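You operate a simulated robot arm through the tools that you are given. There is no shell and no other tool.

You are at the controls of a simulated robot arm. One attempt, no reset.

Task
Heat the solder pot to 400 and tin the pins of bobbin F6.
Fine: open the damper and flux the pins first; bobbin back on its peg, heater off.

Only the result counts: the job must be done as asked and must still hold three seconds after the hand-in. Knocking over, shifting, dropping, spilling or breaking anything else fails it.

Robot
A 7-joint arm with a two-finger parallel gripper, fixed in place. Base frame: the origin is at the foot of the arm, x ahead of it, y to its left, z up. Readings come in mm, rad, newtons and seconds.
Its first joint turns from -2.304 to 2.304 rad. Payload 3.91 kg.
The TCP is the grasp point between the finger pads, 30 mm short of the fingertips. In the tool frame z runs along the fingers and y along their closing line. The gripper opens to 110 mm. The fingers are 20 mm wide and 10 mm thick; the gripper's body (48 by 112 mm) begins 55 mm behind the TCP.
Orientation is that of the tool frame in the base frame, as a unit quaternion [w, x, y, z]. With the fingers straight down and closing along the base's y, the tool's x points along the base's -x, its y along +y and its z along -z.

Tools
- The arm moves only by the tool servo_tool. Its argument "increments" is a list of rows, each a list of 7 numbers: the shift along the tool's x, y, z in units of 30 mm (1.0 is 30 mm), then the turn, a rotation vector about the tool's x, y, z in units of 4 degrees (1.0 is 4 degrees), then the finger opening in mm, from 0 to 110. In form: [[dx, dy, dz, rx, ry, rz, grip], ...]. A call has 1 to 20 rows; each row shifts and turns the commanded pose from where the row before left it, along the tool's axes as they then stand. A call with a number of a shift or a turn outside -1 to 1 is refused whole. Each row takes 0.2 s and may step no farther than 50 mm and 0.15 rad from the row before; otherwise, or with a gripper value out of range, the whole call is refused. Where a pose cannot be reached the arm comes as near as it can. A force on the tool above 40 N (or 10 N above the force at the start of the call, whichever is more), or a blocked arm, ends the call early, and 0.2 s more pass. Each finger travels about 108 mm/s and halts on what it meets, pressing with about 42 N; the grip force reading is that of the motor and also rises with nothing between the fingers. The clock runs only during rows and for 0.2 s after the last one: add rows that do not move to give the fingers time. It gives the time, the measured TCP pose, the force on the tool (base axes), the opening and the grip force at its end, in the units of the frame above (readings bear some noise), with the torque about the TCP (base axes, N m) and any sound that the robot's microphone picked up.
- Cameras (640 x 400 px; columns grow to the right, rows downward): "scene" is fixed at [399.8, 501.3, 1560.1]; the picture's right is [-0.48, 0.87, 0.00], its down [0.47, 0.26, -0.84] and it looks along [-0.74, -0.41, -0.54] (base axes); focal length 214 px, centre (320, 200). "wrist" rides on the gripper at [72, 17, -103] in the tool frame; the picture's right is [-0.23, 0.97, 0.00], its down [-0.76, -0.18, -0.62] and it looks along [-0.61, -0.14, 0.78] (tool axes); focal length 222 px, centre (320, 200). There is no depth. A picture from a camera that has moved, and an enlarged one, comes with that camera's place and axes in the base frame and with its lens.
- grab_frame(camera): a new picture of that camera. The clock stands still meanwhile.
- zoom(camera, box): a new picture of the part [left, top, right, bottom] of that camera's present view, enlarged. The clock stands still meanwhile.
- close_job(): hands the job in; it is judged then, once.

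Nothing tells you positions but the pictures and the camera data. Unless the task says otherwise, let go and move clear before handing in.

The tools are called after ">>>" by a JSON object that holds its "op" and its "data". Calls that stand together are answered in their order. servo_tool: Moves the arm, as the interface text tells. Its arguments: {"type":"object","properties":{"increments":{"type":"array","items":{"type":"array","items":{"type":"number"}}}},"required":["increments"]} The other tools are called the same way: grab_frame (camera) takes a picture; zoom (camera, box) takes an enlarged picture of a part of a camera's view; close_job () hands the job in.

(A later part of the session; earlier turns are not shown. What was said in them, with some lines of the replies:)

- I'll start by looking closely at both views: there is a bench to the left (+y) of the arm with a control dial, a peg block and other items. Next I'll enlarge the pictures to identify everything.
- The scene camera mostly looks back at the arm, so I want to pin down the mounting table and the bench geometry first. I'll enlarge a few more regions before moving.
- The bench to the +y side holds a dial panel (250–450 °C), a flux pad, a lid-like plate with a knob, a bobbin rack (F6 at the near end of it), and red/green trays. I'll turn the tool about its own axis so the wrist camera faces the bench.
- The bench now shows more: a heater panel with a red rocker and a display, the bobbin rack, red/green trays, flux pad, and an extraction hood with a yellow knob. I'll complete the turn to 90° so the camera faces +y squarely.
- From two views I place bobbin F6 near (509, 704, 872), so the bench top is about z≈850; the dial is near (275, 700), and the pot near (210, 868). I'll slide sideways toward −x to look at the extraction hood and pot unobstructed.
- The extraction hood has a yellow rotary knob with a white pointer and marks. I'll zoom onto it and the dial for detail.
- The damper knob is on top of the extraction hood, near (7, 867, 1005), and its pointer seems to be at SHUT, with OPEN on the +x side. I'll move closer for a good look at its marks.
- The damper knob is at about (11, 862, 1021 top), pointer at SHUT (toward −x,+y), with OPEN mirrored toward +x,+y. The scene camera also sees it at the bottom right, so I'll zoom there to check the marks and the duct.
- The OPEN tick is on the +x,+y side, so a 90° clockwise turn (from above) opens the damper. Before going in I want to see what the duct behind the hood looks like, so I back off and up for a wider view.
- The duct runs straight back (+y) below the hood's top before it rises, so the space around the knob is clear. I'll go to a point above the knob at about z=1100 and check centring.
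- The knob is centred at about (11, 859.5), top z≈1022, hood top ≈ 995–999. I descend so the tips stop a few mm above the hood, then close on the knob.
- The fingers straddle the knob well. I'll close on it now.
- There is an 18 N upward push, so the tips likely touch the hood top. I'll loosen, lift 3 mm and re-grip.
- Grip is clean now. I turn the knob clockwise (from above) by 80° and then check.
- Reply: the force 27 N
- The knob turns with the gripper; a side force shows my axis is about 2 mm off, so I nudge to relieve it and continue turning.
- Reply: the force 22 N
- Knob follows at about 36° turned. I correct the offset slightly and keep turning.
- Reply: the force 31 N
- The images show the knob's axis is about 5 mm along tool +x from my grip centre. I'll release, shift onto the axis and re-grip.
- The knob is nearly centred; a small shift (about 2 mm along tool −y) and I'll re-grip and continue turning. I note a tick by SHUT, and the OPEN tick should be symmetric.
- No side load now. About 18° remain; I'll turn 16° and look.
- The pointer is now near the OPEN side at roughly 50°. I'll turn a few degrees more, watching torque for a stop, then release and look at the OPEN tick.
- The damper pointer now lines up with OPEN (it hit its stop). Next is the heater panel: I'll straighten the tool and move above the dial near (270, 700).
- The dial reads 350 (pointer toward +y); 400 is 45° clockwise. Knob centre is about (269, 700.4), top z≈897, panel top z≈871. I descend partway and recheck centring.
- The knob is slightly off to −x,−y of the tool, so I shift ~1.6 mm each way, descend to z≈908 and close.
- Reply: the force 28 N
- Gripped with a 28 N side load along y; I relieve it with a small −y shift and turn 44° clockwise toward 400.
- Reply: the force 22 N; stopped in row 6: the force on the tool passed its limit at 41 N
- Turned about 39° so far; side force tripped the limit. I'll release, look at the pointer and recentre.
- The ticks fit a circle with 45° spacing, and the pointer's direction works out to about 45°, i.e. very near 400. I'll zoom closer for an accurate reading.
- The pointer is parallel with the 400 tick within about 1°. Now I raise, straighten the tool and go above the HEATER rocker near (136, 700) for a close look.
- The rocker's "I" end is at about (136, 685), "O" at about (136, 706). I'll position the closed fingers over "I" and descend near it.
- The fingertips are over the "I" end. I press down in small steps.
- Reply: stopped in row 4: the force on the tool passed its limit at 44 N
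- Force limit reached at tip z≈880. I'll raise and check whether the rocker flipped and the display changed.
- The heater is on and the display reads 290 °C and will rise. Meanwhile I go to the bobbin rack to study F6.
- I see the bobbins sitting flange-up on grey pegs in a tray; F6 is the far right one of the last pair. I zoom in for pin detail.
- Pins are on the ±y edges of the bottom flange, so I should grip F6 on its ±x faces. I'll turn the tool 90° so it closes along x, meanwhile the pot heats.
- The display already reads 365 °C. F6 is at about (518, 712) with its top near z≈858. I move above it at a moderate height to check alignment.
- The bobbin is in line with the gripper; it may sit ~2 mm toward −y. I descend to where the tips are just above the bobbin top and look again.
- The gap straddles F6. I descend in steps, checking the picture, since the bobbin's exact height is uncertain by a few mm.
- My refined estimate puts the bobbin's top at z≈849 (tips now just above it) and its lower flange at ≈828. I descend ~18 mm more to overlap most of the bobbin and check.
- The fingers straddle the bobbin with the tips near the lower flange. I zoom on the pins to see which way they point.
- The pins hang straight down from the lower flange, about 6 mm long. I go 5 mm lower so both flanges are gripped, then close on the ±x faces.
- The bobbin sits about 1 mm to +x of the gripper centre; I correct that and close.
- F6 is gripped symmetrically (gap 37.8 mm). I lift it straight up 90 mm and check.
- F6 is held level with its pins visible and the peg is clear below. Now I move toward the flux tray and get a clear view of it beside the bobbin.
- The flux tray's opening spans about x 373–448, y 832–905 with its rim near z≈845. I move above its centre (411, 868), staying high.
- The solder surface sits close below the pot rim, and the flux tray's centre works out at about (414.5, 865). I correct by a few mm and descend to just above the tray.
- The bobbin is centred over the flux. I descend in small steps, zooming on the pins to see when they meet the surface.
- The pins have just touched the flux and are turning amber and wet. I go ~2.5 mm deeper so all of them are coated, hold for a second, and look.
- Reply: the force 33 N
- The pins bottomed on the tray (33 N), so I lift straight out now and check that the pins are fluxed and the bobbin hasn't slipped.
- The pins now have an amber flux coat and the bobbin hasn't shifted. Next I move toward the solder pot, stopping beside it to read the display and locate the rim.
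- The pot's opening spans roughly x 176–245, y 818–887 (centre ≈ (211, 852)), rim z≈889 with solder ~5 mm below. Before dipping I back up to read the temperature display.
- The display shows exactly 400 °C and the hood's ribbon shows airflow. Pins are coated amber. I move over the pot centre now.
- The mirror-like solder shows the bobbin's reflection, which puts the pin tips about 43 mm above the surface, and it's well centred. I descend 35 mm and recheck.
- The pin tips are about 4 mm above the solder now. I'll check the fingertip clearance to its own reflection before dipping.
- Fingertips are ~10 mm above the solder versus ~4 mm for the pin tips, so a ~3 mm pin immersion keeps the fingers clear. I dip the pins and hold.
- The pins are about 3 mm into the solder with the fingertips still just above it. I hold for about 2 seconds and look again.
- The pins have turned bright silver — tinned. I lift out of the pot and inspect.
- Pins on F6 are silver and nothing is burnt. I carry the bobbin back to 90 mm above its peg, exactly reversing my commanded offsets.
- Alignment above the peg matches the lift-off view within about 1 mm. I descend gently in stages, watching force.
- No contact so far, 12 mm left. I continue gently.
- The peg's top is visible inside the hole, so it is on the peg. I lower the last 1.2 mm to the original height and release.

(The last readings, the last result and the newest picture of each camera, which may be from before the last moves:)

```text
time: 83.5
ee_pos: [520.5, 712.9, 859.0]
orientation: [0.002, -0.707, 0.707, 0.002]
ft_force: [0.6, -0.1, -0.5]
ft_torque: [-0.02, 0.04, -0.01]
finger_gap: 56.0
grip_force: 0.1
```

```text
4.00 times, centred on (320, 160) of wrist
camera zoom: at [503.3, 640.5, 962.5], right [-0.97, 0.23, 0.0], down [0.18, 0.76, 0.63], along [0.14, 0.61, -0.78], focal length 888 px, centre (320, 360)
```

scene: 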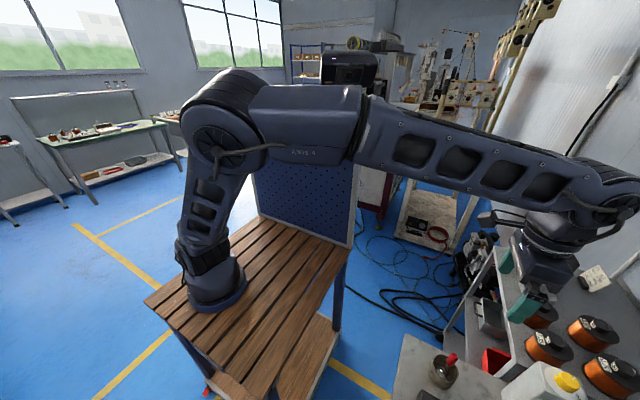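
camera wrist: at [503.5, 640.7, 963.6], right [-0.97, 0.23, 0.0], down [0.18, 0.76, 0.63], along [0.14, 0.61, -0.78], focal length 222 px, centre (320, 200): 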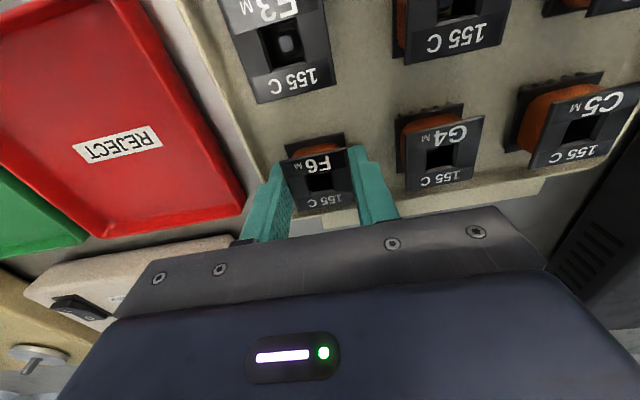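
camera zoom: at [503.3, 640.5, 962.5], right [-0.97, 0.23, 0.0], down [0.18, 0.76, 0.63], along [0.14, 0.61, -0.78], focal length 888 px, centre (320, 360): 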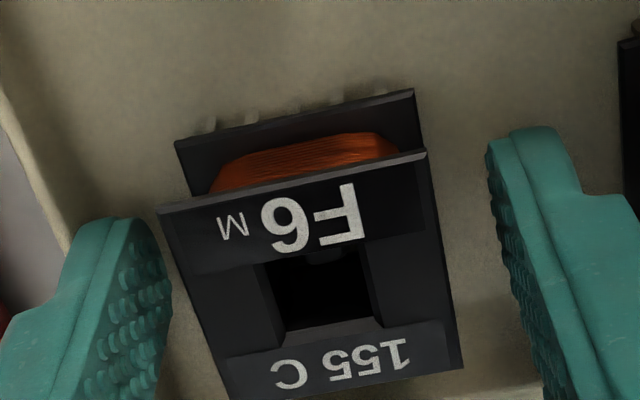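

The bobbin stays put after release. I rise straight up and confirm it is seated like its neighbours.

>>> {"op": "servo_tool", "data": {"increments": [[0, 0, -0.3, 0, 0, 0, 58], [0, 0, -0.6, 0, 0, 0, 60], [0, 0, -0.9, 0, 0, 0, 60], [0, 0, -0.9, 0, 0, 0, 60], [0, 0, -0.9, 0, 0, 0, 60], [0, 0, 0, 0, 0, 0, 60]]}}

>>> {"op": "grab_frame", "data": {"camera": "wrist"}}

>>> {"op": "zoom", "data": {"camera": "wrist", "box": [240, 50, 400, 150]}}

```text
time: 84.9
ee_pos: [521.2, 711.2, 968.2]
orientation: [0.001, -0.706, 0.708, 0.002]
ft_force: [0.2, 0.6, 0.2]
ft_torque: [-0.03, 0.02, 0.02]
finger_gap: 60.0
grip_force: 0.1
```

```text
taken
camera wrist: at [502.9, 639.1, 1071.0], right [-0.97, 0.23, 0.0], down [0.18, 0.76, 0.63], along [0.14, 0.61, -0.78], focal length 222 px, centre (320, 200)
```

wrist: 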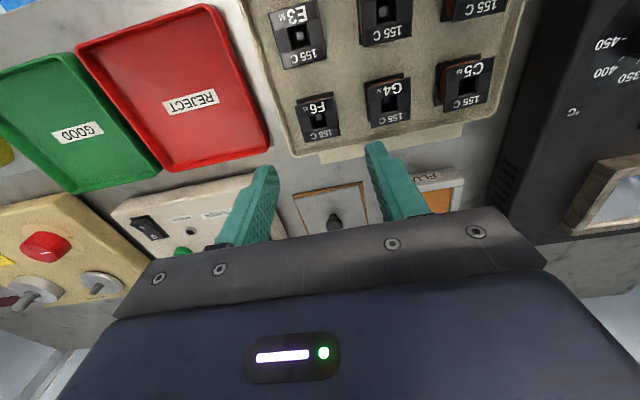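

```text
4.00 times, centred on (320, 100) of wrist
camera zoom: at [502.9, 639.1, 1071.0], right [-0.97, 0.23, 0.0], down [0.18, 0.76, 0.63], along [0.14, 0.61, -0.78], focal length 888 px, centre (320, 600)
```

zoom: 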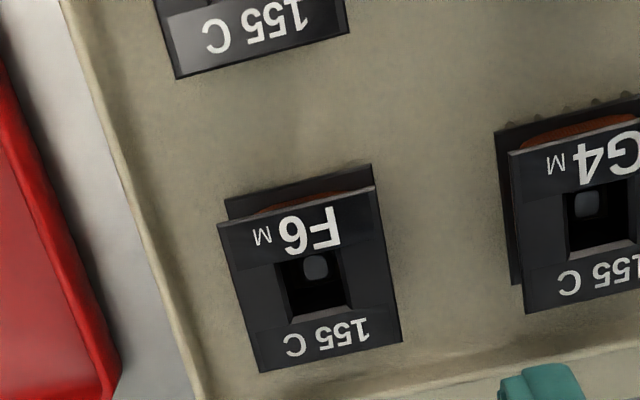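

F6 is back on its peg, seated like the others. Now I go to switch the heater off: closed fingers above the "O" end at about (136, 708).

>>> {"op": "servo_tool", "data": {"increments": [[0, 0.914, 0, 0, 0, 0, 60], [0, 0.914, 0, 0, 0, 0, 30], [0, 0.914, 0, 0, 0, 0, 0], [0, 0.914, 0, 0, 0, 0, 0], [0, 0.914, 0, 0, 0, 0, 0], [0, 0.914, 0, 0, 0, 0, 0], [0, 0.914, 0, 0, 0, 0, 0], [0, 0.914, 0, 0, 0, 0, 0], [0, 0.914, 0, 0, 0, 0, 0], [0, 0.914, 0, 0, 0, 0, 0], [0, 0.914, 0, 0, 0, 0, 0], [0, 0.914, 0, 0, 0, 0, 0], [0, 0.914, 0, 0, 0, 0, 0], [0.1, 0.914, 0, 0, 0, 0, 0], [0, 0, 0, 0, 0, 0, 0]]}}

>>> {"op": "grab_frame", "data": {"camera": "wrist"}}

>>> {"op": "zoom", "data": {"camera": "wrist", "box": [240, 50, 400, 150]}}

```text
time: 88.1
ee_pos: [135.4, 708.4, 966.9]
orientation: [-0.002, 0.707, -0.707, -0.002]
ft_force: [-0.4, 0.3, 0.0]
ft_torque: [0.02, 0.0, -0.01]
finger_gap: 0.1
grip_force: 37.8
```

```text
taken
camera wrist: at [119.2, 637.0, 1070.8], right [-0.97, 0.23, 0.0], down [0.18, 0.76, 0.63], along [0.14, 0.61, -0.78], focal length 222 px, centre (320, 200)
```

wrist: 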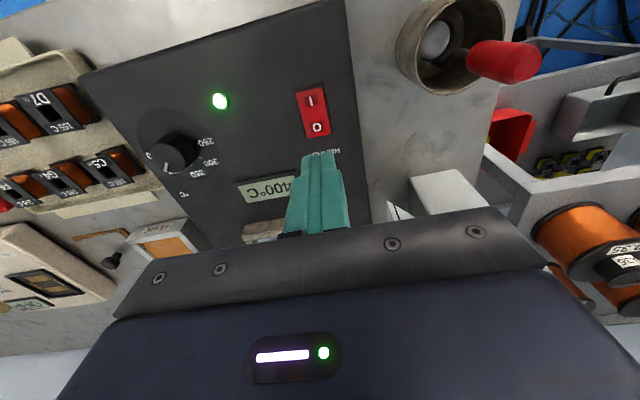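

```text
4.00 times, centred on (320, 100) of wrist
camera zoom: at [119.2, 637.0, 1070.8], right [-0.97, 0.23, 0.0], down [0.18, 0.76, 0.63], along [0.14, 0.61, -0.78], focal length 888 px, centre (320, 600)
```

zoom: 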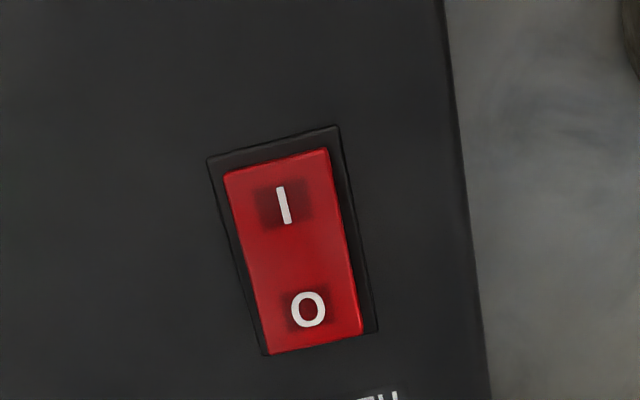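

The panel LED is green (ready) at 400 °C and the rocker is on "I". "O" is around (137, 704); I adjust and press it down in small steps.

>>> {"op": "servo_tool", "data": {"increments": [[0.14, -0.03, 0.5, 0, 0, 0, 0], [0, 0, 0.6, 0, 0, 0, 0], [0, 0, 0.45, 0, 0, 0, 0], [0, 0, 0, 0, 0, 0, 0]]}}

>>> {"op": "zoom", "data": {"camera": "wrist", "box": [240, 80, 400, 180]}}

```text
time: 89.1
ee_pos: [137.9, 704.5, 920.5]
orientation: [-0.002, 0.707, -0.707, -0.002]
ft_force: [0.6, 0.4, -0.8]
ft_torque: [0.01, 0.03, 0.02]
finger_gap: 0.0
grip_force: 38.1
```

```text
4.00 times, centred on (320, 130) of wrist
camera zoom: at [120.1, 633.4, 1024.1], right [-0.97, 0.23, 0.0], down [0.18, 0.76, 0.63], along [0.14, 0.61, -0.78], focal length 888 px, centre (320, 480)
```

zoom: 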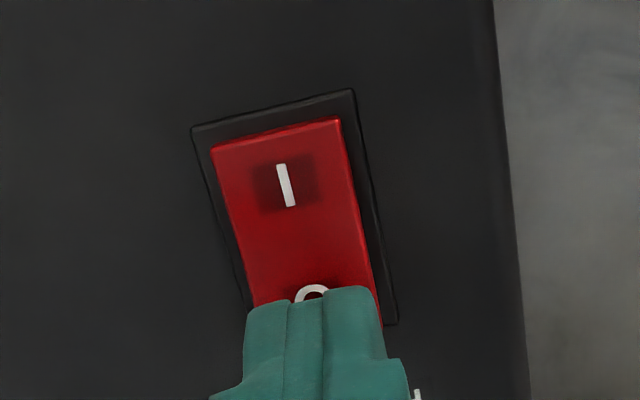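

>>> {"op": "servo_tool", "data": {"increments": [[0, 0, 0.15, 0, 0, 0, 0], [0, 0, 0.1, 0, 0, 0, 0], [0, 0, 0.1, 0, 0, 0, 0], [0, 0, 0.1, 0, 0, 0, 0], [0, 0, 0.1, 0, 0, 0, 0]]}}

```text
time: 90.2
ee_pos: [137.8, 706.3, 909.9]
orientation: [-0.004, 0.707, -0.707, -0.004]
ft_force: [-0.3, 1.8, 7.7]
ft_torque: [-0.03, 0.0, -0.03]
finger_gap: 0.0
grip_force: 37.9
stopped in row 5: the force on the tool passed its limit at 47 N (the readings are from after the stop); the commanded pose is now the measured one
```

The press reached the same depth as before with the force stop. I rise, back away and check the rocker and display.

>>> {"op": "servo_tool", "data": {"increments": [[0, 0, -1, 0, 0, 0, 0], [0, 0, -1, 0, 0, 0, 0], [0.8, 0, -1, 0, 0, 0, 0], [0.8, 0, -0.5, 0, 0, 0, 0], [0.8, 0, 0, 0, 0, 0, 0], [0, 0, 0, 0, 0, 0, 0]]}}

>>> {"op": "grab_frame", "data": {"camera": "wrist"}}

>>> {"op": "zoom", "data": {"camera": "wrist", "box": [180, 60, 380, 185]}}

```text
time: 91.6
ee_pos: [137.2, 633.0, 1014.4]
orientation: [-0.005, 0.707, -0.707, -0.002]
ft_force: [0.1, -0.3, 0.5]
ft_torque: [-0.02, 0.0, 0.0]
finger_gap: 0.0
grip_force: 37.6
```

```text
taken
camera wrist: at [120.3, 560.4, 1116.8], right [-0.97, 0.23, 0.0], down [0.18, 0.76, 0.63], along [0.14, 0.61, -0.78], focal length 222 px, centre (320, 200)
```

wrist: 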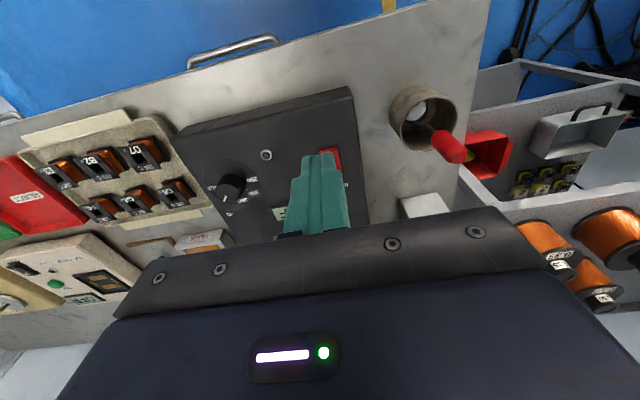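

```text
3.20 times, centred on (280, 122) of wrist
camera zoom: at [120.3, 560.4, 1116.8], right [-0.97, 0.23, 0.0], down [0.18, 0.76, 0.63], along [0.14, 0.61, -0.78], focal length 711 px, centre (448, 448)
```

zoom: 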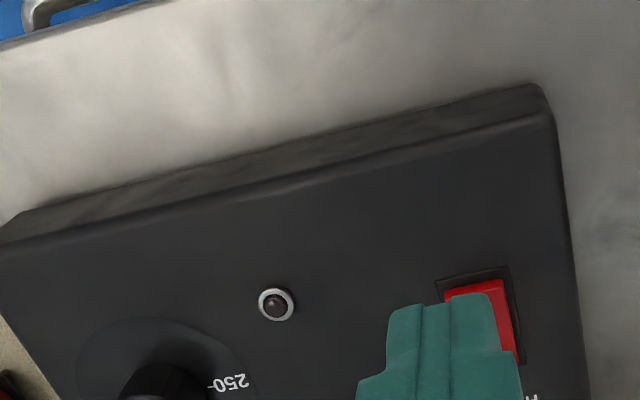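

The LED has gone dark, so the heater is off. I retreat upward for a last overall check of display, dial, damper and rack.

>>> {"op": "servo_tool", "data": {"increments": [[0.2, -0.4, -0.9, 0, 0, 0, 30], [0.2, -0.4, -0.9, 0, 0, 0, 60], [0.2, -0.4, -0.9, 0, 0, 0, 90], [0.2, -0.4, -0.9, 0, 0, 0, 110], [0.2, -0.4, -0.9, 0, 0, 0, 110], [0.2, -0.4, -0.9, 0, 0, 0, 110], [0.2, -0.4, -0.9, 0, 0, 0, 110], [0.2, -0.4, -0.9, 0, 0, 0, 110], [0, 0, 0, 0, 0, 0, 110]]}}

>>> {"op": "grab_frame", "data": {"camera": "wrist"}}

>>> {"op": "zoom", "data": {"camera": "wrist", "box": [200, 80, 400, 205]}}

>>> {"op": "zoom", "data": {"camera": "scene", "box": [520, 340, 616, 400]}}

>>> {"op": "zoom", "data": {"camera": "scene", "box": [380, 250, 640, 400]}}

```text
time: 93.6
ee_pos: [233.2, 582.7, 1227.8]
orientation: [0.004, -0.707, 0.708, 0.003]
ft_force: [-0.7, 0.2, -0.5]
ft_torque: [-0.01, 0.02, -0.02]
finger_gap: 110.0
grip_force: 0.1
```

```text
taken
camera wrist: at [215.6, 510.1, 1332.5], right [-0.97, 0.23, 0.0], down [0.18, 0.76, 0.63], along [0.14, 0.61, -0.78], focal length 222 px, centre (320, 200)
```

wrist: 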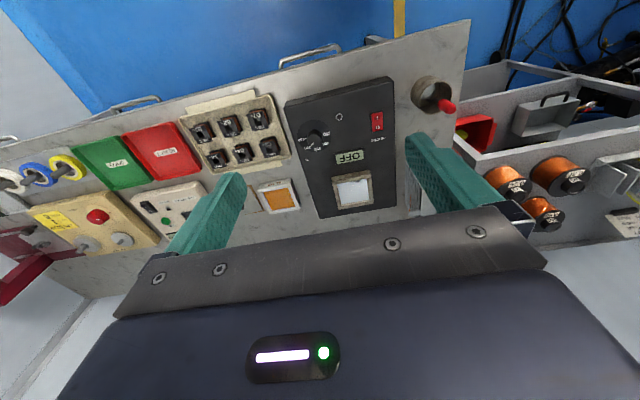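

```text
3.20 times, centred on (300, 142) of wrist
camera zoom: at [215.6, 510.1, 1332.5], right [-0.97, 0.23, 0.0], down [0.18, 0.76, 0.63], along [0.14, 0.61, -0.78], focal length 711 px, centre (384, 384)
```

zoom: 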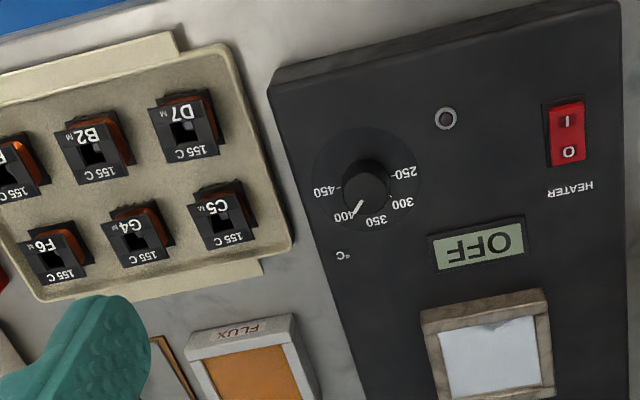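

```text
6.67 times, centred on (568, 370) of scene
camera zoom: at [399.8, 501.3, 1560.1], right [-0.48, 0.87, 0.0], down [0.47, 0.26, -0.84], along [-0.74, -0.41, -0.54], focal length 1430 px, centre (-1333, -933)
```

zoom: 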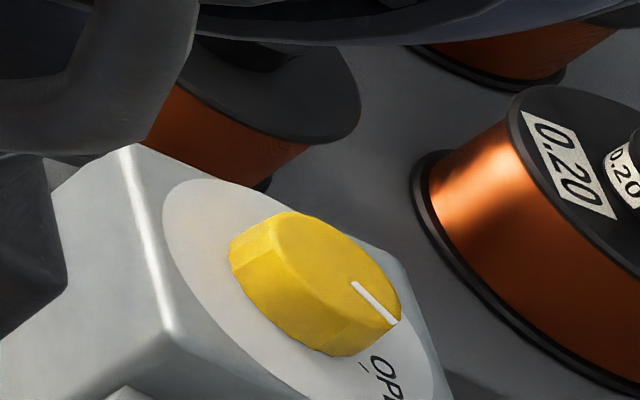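

```text
2.46 times, centred on (510, 325) of scene
camera zoom: at [399.8, 501.3, 1560.1], right [-0.48, 0.87, 0.0], down [0.47, 0.26, -0.84], along [-0.74, -0.41, -0.54], focal length 528 px, centre (-148, -108)
```

zoom: 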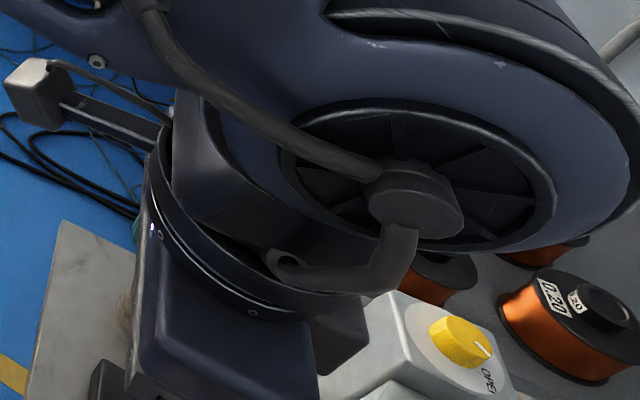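

The display reads OFF, the rocker is on "O", the dial points at 400 and the damper at OPEN. F6 sits on its peg with tinned pins, nothing else has moved, and the gripper is empty and clear. I hand the job in.

>>> {"op": "close_job", "data": {}}

```text
The job is handed in.
```

I handed the job in with every step done: the pins of bobbin F6 are tinned and F6 is back on its peg. The hand-in was accepted, but no verdict came back.

- **Damper:** I turned the yellow knob from SHUT to OPEN before anything else. Its pointer was still at OPEN in the last picture.
- **Heat:** I set the dial to 400 and switched the heater on. The display read 400 °C just before the dip.
- **Flux:** The pins came out of the flux tray with an amber coat. They touched the bottom of the tray briefly at about 33 N. I saw no shift of the bobbin in the grip afterwards.
- **Tinning:** I held the pins about 3 mm deep in the solder for roughly 2.5 seconds, and they turned bright silver. The fingertips stayed just above the solder.
- **Return:** F6 is on its peg, label up and facing as before. I could see the peg through the hole after letting go.
- **Heater off:** The rocker is on O, the lamp is dark and the display reads OFF.

The camera saw one row of pins clearly. I saw the other row only as a blurred reflection in the solder, so I am inferring that it was coated from the equal dip depth.

The gripper was empty and clear of the bench at hand-in, and I saw nothing else moved in the final pictures.
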